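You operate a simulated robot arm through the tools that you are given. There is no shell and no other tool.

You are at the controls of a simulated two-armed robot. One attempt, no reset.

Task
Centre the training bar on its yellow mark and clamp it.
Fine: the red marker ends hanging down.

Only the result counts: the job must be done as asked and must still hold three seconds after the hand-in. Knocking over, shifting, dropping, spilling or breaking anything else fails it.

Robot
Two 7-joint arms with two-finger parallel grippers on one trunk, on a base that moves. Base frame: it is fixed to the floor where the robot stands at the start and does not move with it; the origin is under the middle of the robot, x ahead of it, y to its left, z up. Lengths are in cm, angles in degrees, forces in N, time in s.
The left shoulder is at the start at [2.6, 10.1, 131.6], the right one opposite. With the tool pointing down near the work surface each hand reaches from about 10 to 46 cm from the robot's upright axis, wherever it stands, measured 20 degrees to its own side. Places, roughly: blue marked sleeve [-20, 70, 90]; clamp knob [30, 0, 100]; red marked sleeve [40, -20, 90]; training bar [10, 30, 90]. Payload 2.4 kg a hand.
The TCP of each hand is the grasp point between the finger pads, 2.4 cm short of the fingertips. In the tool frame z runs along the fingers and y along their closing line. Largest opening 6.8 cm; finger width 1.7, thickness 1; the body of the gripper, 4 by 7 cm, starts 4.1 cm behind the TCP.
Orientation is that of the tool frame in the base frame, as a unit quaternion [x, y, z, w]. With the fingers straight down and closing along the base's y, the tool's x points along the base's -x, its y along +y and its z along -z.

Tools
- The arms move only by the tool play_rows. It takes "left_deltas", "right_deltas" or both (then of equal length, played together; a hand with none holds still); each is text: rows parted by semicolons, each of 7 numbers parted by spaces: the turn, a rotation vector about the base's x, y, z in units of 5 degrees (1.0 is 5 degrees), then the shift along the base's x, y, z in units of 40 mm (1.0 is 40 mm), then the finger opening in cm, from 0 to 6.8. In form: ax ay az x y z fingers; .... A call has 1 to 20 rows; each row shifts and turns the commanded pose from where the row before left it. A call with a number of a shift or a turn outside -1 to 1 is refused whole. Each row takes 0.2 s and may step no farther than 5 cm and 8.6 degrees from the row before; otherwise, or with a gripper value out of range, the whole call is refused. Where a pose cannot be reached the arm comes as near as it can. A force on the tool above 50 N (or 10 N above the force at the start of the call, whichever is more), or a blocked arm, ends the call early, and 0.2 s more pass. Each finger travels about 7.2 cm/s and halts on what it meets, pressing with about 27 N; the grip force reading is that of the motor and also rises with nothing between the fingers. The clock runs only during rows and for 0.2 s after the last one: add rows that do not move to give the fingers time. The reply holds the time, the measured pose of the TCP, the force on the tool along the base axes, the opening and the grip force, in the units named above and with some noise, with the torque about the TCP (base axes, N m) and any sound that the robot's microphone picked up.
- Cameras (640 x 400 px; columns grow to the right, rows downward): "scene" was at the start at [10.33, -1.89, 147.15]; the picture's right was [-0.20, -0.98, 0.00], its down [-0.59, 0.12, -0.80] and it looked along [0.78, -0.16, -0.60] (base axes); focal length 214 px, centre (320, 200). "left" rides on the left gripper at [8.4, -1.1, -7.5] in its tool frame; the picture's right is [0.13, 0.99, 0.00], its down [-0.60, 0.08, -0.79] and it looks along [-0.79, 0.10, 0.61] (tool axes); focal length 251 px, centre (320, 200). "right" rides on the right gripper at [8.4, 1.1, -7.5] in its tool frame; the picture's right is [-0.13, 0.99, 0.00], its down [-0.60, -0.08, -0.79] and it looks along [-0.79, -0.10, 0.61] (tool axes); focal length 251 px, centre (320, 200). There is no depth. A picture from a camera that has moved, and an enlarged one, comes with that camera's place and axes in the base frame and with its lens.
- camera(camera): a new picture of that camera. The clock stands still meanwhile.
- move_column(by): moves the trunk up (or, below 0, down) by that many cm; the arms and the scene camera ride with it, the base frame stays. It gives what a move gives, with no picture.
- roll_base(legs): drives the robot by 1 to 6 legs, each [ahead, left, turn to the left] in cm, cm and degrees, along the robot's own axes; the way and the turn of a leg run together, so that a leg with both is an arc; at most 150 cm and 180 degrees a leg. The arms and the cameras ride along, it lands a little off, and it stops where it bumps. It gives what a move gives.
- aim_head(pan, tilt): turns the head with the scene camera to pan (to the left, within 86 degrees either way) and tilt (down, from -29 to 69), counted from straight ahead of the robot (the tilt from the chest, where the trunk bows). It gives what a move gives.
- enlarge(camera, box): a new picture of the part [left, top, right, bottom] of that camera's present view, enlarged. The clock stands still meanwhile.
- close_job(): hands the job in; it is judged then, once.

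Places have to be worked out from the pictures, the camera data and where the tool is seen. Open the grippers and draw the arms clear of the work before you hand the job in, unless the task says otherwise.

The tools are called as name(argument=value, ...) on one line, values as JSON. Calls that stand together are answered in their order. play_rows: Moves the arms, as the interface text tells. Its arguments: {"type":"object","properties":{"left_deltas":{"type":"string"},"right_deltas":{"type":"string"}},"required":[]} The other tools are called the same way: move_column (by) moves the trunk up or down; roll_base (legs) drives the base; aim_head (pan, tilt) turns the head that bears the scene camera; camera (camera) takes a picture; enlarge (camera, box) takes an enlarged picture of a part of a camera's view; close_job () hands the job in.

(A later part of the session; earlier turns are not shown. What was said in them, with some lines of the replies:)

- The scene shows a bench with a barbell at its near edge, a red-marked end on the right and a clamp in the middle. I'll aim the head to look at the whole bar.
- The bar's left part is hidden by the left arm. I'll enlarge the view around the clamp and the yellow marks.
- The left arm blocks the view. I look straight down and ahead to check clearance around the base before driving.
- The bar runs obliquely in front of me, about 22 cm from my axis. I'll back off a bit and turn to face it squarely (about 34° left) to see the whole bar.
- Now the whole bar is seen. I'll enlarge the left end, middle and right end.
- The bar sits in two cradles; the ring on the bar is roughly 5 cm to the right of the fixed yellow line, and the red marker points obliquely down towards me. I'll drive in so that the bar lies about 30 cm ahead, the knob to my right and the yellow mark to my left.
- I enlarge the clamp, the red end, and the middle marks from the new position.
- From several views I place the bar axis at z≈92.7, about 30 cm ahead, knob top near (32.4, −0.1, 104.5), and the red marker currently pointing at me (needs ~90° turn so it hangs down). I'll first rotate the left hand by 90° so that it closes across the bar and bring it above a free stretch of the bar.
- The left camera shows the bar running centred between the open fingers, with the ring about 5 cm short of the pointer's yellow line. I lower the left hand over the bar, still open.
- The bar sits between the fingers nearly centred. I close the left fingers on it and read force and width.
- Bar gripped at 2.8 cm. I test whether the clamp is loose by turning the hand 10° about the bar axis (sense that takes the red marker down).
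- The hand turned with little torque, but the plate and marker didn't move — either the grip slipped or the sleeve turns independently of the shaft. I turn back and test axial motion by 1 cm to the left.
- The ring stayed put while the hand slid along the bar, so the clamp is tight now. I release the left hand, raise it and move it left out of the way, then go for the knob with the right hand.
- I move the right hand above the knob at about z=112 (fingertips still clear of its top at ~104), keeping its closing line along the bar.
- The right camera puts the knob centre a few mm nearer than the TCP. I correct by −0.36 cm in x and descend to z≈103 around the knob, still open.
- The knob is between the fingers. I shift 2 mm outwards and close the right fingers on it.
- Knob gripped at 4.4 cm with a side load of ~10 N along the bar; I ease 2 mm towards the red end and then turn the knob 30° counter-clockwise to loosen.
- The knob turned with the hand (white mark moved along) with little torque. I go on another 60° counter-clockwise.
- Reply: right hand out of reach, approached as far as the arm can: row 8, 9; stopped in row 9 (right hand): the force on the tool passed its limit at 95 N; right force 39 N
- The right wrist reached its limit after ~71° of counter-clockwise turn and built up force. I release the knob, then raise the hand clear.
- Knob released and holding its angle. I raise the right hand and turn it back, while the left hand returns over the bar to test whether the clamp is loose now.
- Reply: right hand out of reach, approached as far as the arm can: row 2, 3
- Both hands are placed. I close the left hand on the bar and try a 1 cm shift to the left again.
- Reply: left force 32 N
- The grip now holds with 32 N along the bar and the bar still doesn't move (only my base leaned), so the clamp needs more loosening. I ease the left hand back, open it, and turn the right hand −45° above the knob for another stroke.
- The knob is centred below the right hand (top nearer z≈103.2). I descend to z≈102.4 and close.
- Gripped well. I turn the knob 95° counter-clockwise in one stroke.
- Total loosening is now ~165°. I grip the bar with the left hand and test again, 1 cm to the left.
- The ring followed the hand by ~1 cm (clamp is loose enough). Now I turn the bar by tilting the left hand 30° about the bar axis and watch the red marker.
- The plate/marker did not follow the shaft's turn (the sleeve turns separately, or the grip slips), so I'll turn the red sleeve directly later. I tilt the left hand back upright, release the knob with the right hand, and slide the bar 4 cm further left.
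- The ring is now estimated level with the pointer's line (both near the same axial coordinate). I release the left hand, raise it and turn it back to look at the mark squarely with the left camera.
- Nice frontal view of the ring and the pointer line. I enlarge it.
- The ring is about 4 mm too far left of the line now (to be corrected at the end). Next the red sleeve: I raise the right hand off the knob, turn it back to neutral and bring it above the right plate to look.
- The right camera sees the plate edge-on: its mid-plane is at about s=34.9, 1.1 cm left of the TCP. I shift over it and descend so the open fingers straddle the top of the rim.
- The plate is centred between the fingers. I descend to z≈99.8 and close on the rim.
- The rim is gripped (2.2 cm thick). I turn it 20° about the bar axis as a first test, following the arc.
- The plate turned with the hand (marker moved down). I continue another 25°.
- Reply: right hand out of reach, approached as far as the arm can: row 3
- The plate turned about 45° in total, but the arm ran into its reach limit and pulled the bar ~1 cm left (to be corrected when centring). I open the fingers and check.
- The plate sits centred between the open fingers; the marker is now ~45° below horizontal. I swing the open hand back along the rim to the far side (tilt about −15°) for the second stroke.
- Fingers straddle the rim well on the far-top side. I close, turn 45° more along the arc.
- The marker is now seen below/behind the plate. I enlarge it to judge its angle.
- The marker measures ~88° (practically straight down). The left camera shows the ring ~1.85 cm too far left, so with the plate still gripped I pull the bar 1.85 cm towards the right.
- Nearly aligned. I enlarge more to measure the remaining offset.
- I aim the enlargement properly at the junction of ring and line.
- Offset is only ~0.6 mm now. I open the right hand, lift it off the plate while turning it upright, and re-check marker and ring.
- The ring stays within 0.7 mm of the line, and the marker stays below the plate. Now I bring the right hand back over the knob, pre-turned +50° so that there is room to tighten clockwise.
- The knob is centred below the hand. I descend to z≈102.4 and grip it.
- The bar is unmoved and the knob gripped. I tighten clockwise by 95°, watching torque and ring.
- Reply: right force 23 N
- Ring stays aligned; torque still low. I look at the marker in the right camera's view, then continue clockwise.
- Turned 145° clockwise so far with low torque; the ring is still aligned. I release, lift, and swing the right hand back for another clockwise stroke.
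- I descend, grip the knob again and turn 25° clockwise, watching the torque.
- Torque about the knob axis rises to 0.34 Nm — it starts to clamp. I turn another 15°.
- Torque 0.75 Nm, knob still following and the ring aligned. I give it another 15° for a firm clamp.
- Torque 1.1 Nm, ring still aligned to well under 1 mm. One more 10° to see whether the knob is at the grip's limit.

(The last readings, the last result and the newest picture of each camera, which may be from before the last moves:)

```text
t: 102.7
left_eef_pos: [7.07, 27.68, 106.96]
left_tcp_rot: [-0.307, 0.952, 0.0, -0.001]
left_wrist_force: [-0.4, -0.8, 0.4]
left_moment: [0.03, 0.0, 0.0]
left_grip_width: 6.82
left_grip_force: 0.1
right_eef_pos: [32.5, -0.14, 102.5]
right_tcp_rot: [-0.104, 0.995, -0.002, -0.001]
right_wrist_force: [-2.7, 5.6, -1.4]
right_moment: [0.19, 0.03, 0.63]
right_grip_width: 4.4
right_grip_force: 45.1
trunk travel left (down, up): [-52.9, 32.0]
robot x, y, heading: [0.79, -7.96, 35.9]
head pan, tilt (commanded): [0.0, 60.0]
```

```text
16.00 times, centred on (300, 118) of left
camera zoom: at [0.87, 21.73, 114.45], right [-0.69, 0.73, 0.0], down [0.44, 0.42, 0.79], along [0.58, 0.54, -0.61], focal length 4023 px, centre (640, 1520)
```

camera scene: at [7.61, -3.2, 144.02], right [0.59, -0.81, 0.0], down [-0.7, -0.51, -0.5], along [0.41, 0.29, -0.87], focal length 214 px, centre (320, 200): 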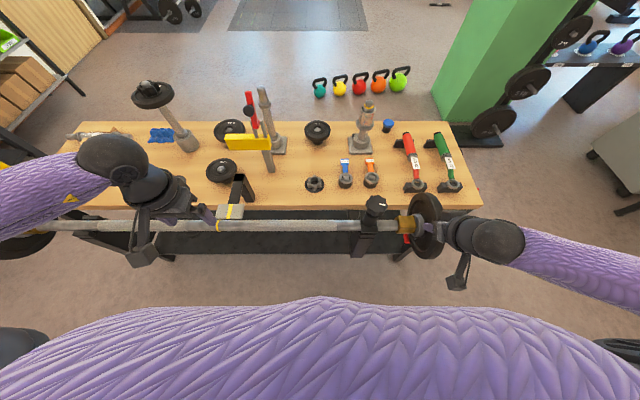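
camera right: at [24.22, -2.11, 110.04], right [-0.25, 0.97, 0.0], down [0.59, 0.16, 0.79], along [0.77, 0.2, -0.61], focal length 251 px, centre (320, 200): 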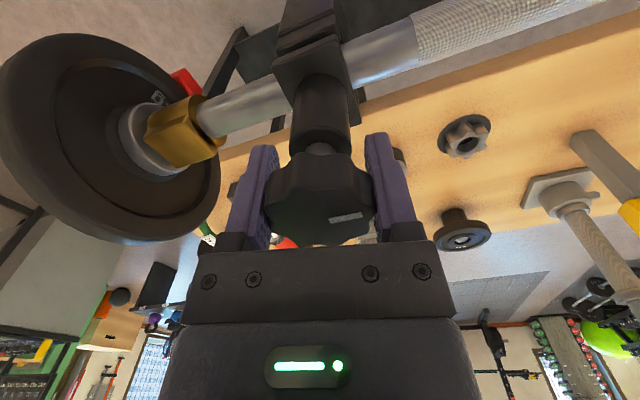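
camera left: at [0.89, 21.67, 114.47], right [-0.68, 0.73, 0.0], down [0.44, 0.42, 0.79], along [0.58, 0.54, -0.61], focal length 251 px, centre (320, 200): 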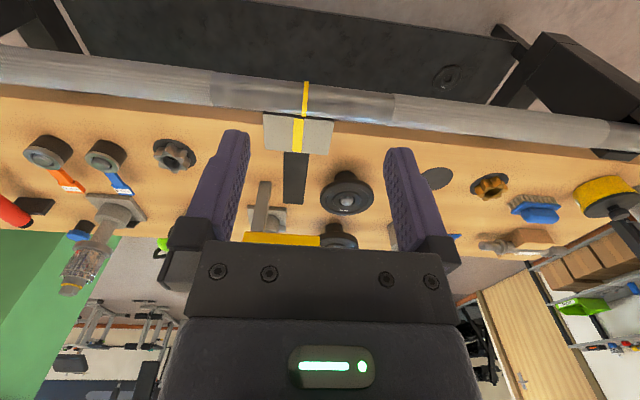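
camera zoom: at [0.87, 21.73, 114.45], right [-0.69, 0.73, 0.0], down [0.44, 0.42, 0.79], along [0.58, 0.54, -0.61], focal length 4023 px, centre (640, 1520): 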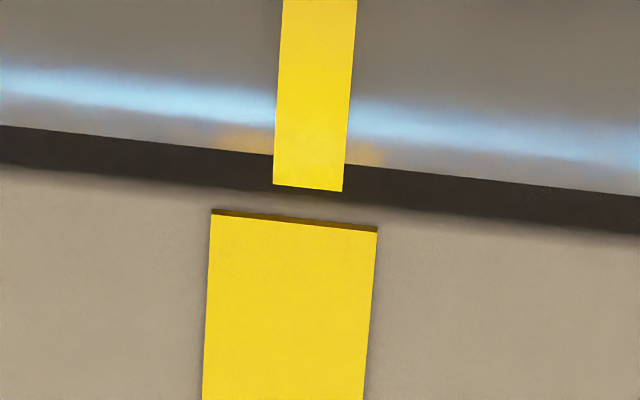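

The grip now slips on the knob (mark turned in the fingers; net position ~6° tighter than originally), so the clamp is tight. I release, lift the right hand and swing it so that its camera looks along the bar at the red plate to verify the marker.

play_rows(right_deltas="0 0 0 0 0 0 5; 0 0 0 0 0 0 6.8; 0 0 0 0 0 0 6.8; 0 0 0 0 0 0.5 6.8; 0 0 0 0 0 0.5 6.8; 0 0 0 0 0 0.5 6.8; 0 0 -1 0 0 0.2 6.8; 0 0 -1 0 0 0.2 6.8; 0 0 -1 0.045 -0.061 0 6.8; 0 0 -1 0.045 -0.061 0 6.8; 0 0 -1 0.045 -0.061 0 6.8; 0 0 -1 0.045 -0.061 0 6.8; 0 0 -1 0.045 -0.061 0 6.8; 0 0 -1 0.045 -0.061 0 6.8; 0 0 -1 0.045 -0.061 0 6.8; 0 0 -1 0.045 -0.061 0 6.8; 0 0 -1 0.045 -0.061 0 6.8; 0 0 -1 0.045 -0.061 0 6.8; 0 0 -1 0 0 0 6.8; 0 0 0 0 0 0 6.8")

camera(camera="right")

camera(camera="scene")

enlarge(camera="left", box=[280, 105, 320, 130])

```text
t: 106.9
left_eef_pos: [7.1, 27.54, 106.95]
left_tcp_rot: [-0.308, 0.951, 0.001, -0.001]
left_wrist_force: [0.5, -0.2, -0.1]
left_moment: [0.0, 0.0, -0.02]
left_grip_width: 6.8
left_grip_force: 0.0
right_eef_pos: [34.3, -2.47, 110.11]
right_tcp_rot: [0.447, 0.895, -0.002, -0.001]
right_wrist_force: [-1.0, 0.4, -0.4]
right_moment: [0.02, 0.0, -0.02]
right_grip_width: 6.8
right_grip_force: 0.0
trunk travel left (down, up): [-52.9, 32.0]
robot x, y, heading: [0.8, -8.64, 35.6]
head pan, tilt (commanded): [0.0, 60.0]
```

```text
taken
camera right: at [30.14, 4.91, 117.62], right [0.87, 0.49, 0.0], down [0.3, -0.53, 0.79], along [0.39, -0.69, -0.61], focal length 251 px, centre (320, 200)
```

right: 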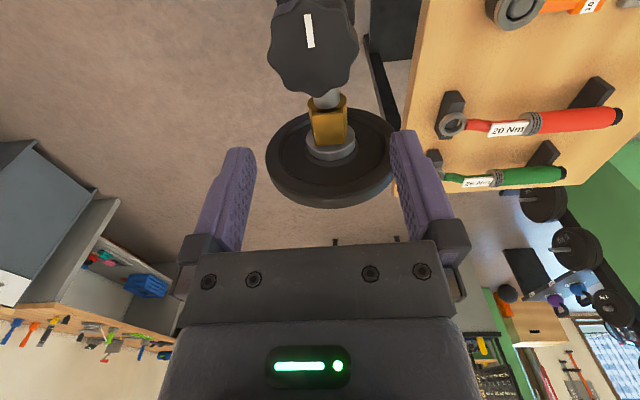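

```text
taken
camera scene: at [7.66, -3.26, 144.01], right [0.59, -0.81, 0.0], down [-0.7, -0.51, -0.5], along [0.41, 0.29, -0.87], focal length 214 px, centre (320, 200)
```

scene: 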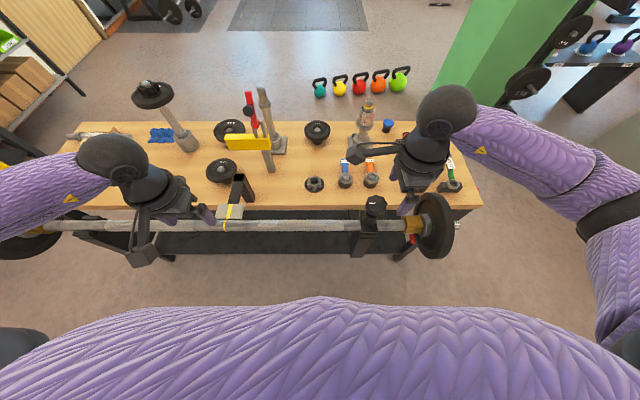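

```text
16.00 times, centred on (300, 118) of left
camera zoom: at [0.9, 21.65, 114.47], right [-0.69, 0.73, 0.0], down [0.44, 0.42, 0.79], along [0.58, 0.54, -0.61], focal length 4023 px, centre (640, 1520)
```

zoom: 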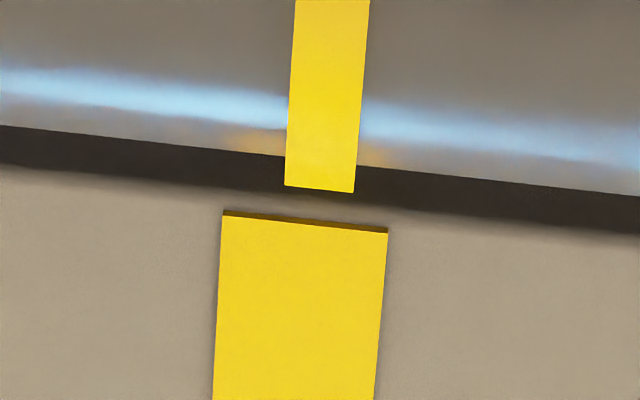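

The view along the bar hides the marker behind the knob column (consistent with it hanging straight down). I shift the right hand 7 cm towards me to see past the knob.

play_rows(right_deltas="0 0 0 -0.473 -0.343 0.1 6.8; 0 0 0 -0.473 -0.343 0 6.8; 0 0 0 -0.473 -0.343 0 6.8; 0 0 0 0 0 0 6.8")

camera(camera="right")

enlarge(camera="right", box=[300, 0, 500, 220])

```text
t: 107.9
left_eef_pos: [7.1, 27.45, 106.94]
left_tcp_rot: [-0.307, 0.952, 0.0, 0.0]
left_wrist_force: [0.3, -1.0, 0.3]
left_moment: [-0.01, 0.01, 0.01]
left_grip_width: 6.84
left_grip_force: 0.0
right_eef_pos: [28.6, -6.53, 110.48]
right_tcp_rot: [0.446, 0.895, 0.0, -0.001]
right_wrist_force: [0.6, -0.2, 0.2]
right_moment: [-0.01, -0.02, 0.01]
right_grip_width: 6.78
right_grip_force: 0.0
trunk travel left (down, up): [-52.9, 32.0]
robot x, y, heading: [0.96, -8.2, 35.8]
head pan, tilt (commanded): [0.0, 60.0]
```

```text
taken
camera right: at [24.41, 0.8, 118.05], right [0.87, 0.49, 0.0], down [0.3, -0.53, 0.79], along [0.39, -0.69, -0.61], focal length 251 px, centre (320, 200)
```

right: 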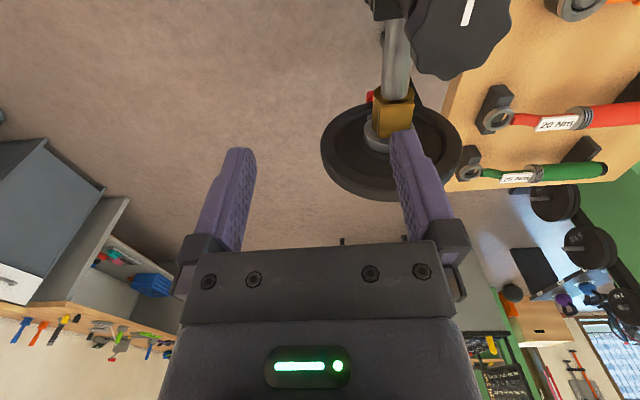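

```text
1.82 times, centred on (400, 110) of right
camera zoom: at [24.41, 0.8, 118.05], right [0.87, 0.49, 0.0], down [0.3, -0.53, 0.79], along [0.39, -0.69, -0.61], focal length 457 px, centre (174, 364)
```

zoom: 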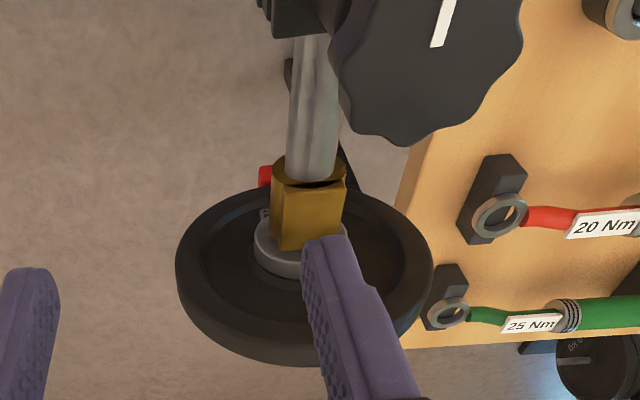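

The red marker shows right beside the hex, matching an angle of ~88–90° (straight down). I check the knob's final mark direction and the whole scene.

enlarge(camera="scene", box=[336, 180, 400, 220])

enlarge(camera="scene", box=[0, 130, 160, 270])

```text
10.00 times, centred on (368, 200) of scene
camera zoom: at [7.66, -3.25, 144.01], right [0.59, -0.81, 0.0], down [-0.7, -0.51, -0.5], along [0.41, 0.29, -0.87], focal length 2145 px, centre (-160, 200)
```

zoom: 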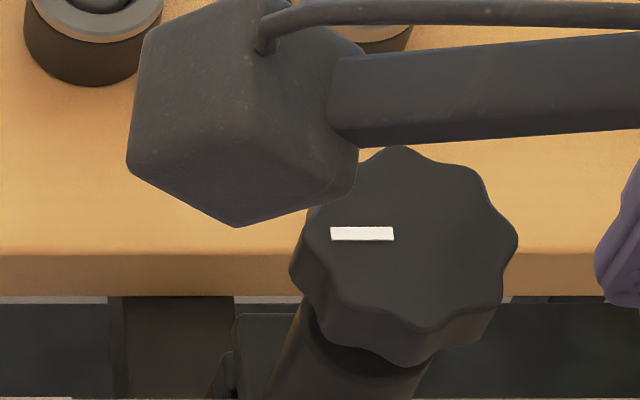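

```text
2.86 times, centred on (80, 200) of scene
camera zoom: at [7.66, -3.25, 144.01], right [0.59, -0.81, 0.0], down [-0.7, -0.51, -0.5], along [0.41, 0.29, -0.87], focal length 613 px, centre (1006, 200)
```

zoom: 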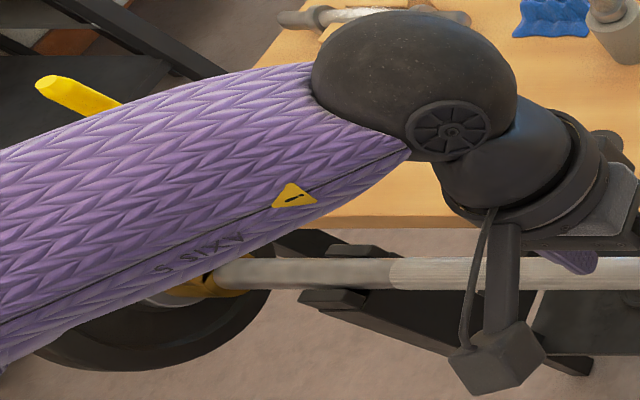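

The knob mark is back exactly at its original clamped position (its stop), so the clamp is fully tight. I raise both open hands well clear of the work.

play_rows(left_deltas="0 0 0 0 0 0.5 6.8; 0 0 0 0 0 0.8 6.8; 0 0 0 0 0 0.8 6.8; 0 0 0 0 0 0.8 6.8; 0 0 0 0 0 0.8 6.8; 0 0 0 0 0 0.8 6.8; 0 0 0 0 0 0.6 6.8; 0 0 0 0 0 0 6.8", right_deltas="0 0 0 0 0 0.5 6.8; 0 0 0 0 0 0.8 6.8; 0 0 0 0 0 0.8 6.8; 0 0 0 0 0 0.8 6.8; 0 0 0 0 0 0.8 6.8; 0 0 0 0 0 0.6 6.8; 0 0 0 0 0 0.4 6.8; 0 0 0 0 0 0 6.8")

camera(camera="scene")

```text
t: 109.7
left_eef_pos: [7.01, 27.56, 127.4]
left_tcp_rot: [-0.308, 0.951, 0.0, 0.0]
left_wrist_force: [0.1, -0.1, -0.2]
left_moment: [-0.01, 0.01, 0.0]
left_grip_width: 6.8
left_grip_force: 0.1
right_eef_pos: [28.69, -6.61, 129.26]
right_tcp_rot: [0.447, 0.895, -0.001, -0.003]
right_wrist_force: [-0.5, -0.3, -0.7]
right_moment: [-0.02, 0.01, 0.03]
right_grip_width: 6.84
right_grip_force: 0.0
trunk travel left (down, up): [-52.9, 32.0]
robot x, y, heading: [0.82, -7.93, 35.8]
head pan, tilt (commanded): [0.0, 60.0]
```

```text
taken
camera scene: at [7.66, -3.25, 144.01], right [0.59, -0.81, 0.0], down [-0.7, -0.51, -0.5], along [0.41, 0.29, -0.87], focal length 214 px, centre (320, 200)
```

scene: 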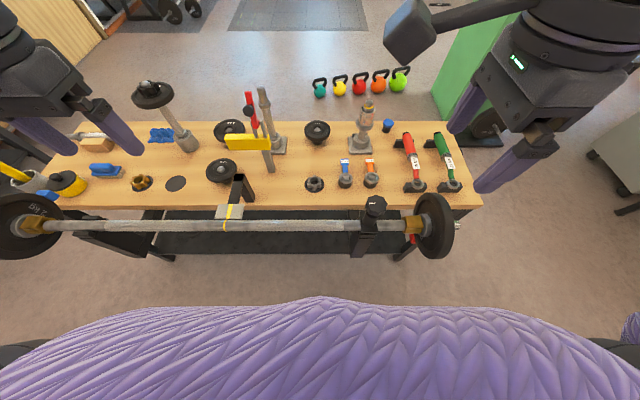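

All bench items look undisturbed. I back off to the earlier, known-free spot to take a final look at the marker and the bar.

roll_base(legs=[[-24, 8, 0]])

aim_head(pan=-25, tilt=48)

camera(camera="scene")

```text
t: 111.5
left_eef_pos: [-16.91, 19.99, 127.29]
left_tcp_rot: [-0.308, 0.951, 0.0, 0.001]
left_wrist_force: [0.0, 0.1, -0.4]
left_moment: [0.01, 0.03, 0.0]
left_grip_width: 6.79
left_grip_force: 0.1
right_eef_pos: [4.58, -14.35, 129.23]
right_tcp_rot: [0.447, 0.894, 0.0, 0.0]
right_wrist_force: [-0.4, -1.5, -0.2]
right_moment: [0.03, -0.04, -0.02]
right_grip_width: 6.83
right_grip_force: 0.0
trunk travel left (down, up): [-52.9, 32.0]
robot x, y, heading: [-23.32, -15.57, 35.9]
head pan, tilt (commanded): [0.0, 60.0]
```

```text
t: 112.4
left_eef_pos: [-16.83, 20.08, 127.29]
left_tcp_rot: [-0.308, 0.952, 0.001, 0.0]
left_wrist_force: [0.0, 0.5, 0.4]
left_moment: [0.02, 0.04, 0.03]
left_grip_width: 6.82
left_grip_force: 0.0
right_eef_pos: [4.58, -14.06, 129.27]
right_tcp_rot: [0.447, 0.895, -0.002, -0.001]
right_wrist_force: [0.3, 1.3, 0.1]
right_moment: [-0.01, 0.02, 0.03]
right_grip_width: 6.79
right_grip_force: 0.0
trunk travel left (down, up): [-52.9, 32.0]
robot x, y, heading: [-23.09, -15.45, 35.8]
head pan, tilt (commanded): [-25.0, 48.0]
```

```text
taken
camera scene: at [-13.97, -13.21, 145.53], right [0.19, -0.98, 0.0], down [-0.73, -0.14, -0.67], along [0.66, 0.13, -0.74], focal length 214 px, centre (320, 200)
```

scene: 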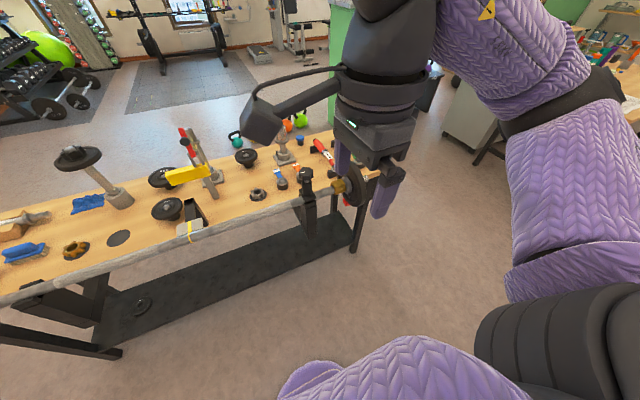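

The red marker shows just below the plate. I enlarge the red end and the yellow mark from here for a last check.

enlarge(camera="scene", box=[310, 160, 390, 230])

enlarge(camera="scene", box=[150, 180, 250, 260])

```text
5.71 times, centred on (350, 195) of scene
camera zoom: at [-13.97, -13.21, 145.53], right [0.19, -0.98, 0.0], down [-0.73, -0.14, -0.67], along [0.66, 0.13, -0.74], focal length 1226 px, centre (149, 229)
```

zoom: 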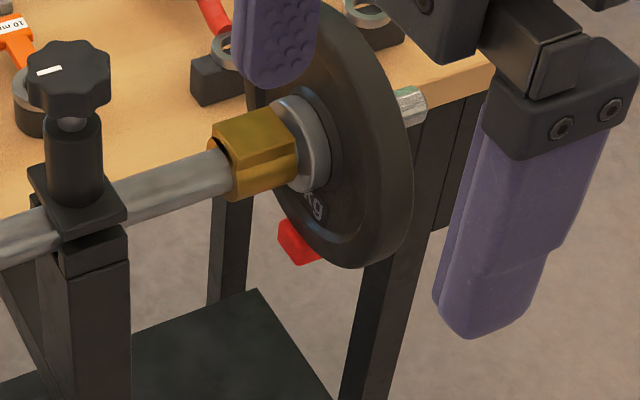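

```text
5.00 times, centred on (200, 220) of scene
camera zoom: at [-13.97, -13.21, 145.53], right [0.19, -0.98, 0.0], down [-0.73, -0.14, -0.67], along [0.66, 0.13, -0.74], focal length 1072 px, centre (920, 100)
```

zoom: 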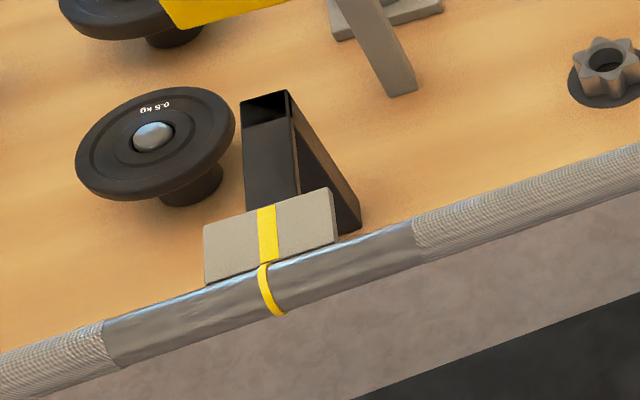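

The ring lines up with the pointer's line, the red marker hangs straight under its plate, the knob is back at its tight stop, and both arms are open and clear. I hand the job in.

close_job()

```text
The job is handed in.
```

The training bar is centred on its yellow mark and clamped, the red marker hangs straight down, and I have handed the job in.

- **Centring:** the ring on the bar sits within about 0.7 mm of the pointer's yellow line, checked before and after clamping.
- **Clamp:** the knob is back at the position it started in, when it was tight, and my grip slipped when I tried to turn it further. I did not pull on the bar again after clamping.
- **Red marker:** it points straight down, at an estimated 88–90° below horizontal. The red sleeve turns separately from the shaft, so I turned it by its plate.
- **Surroundings:** nothing on the bench looked moved in the last pictures. Both grippers are open and the robot has backed clear of the work.
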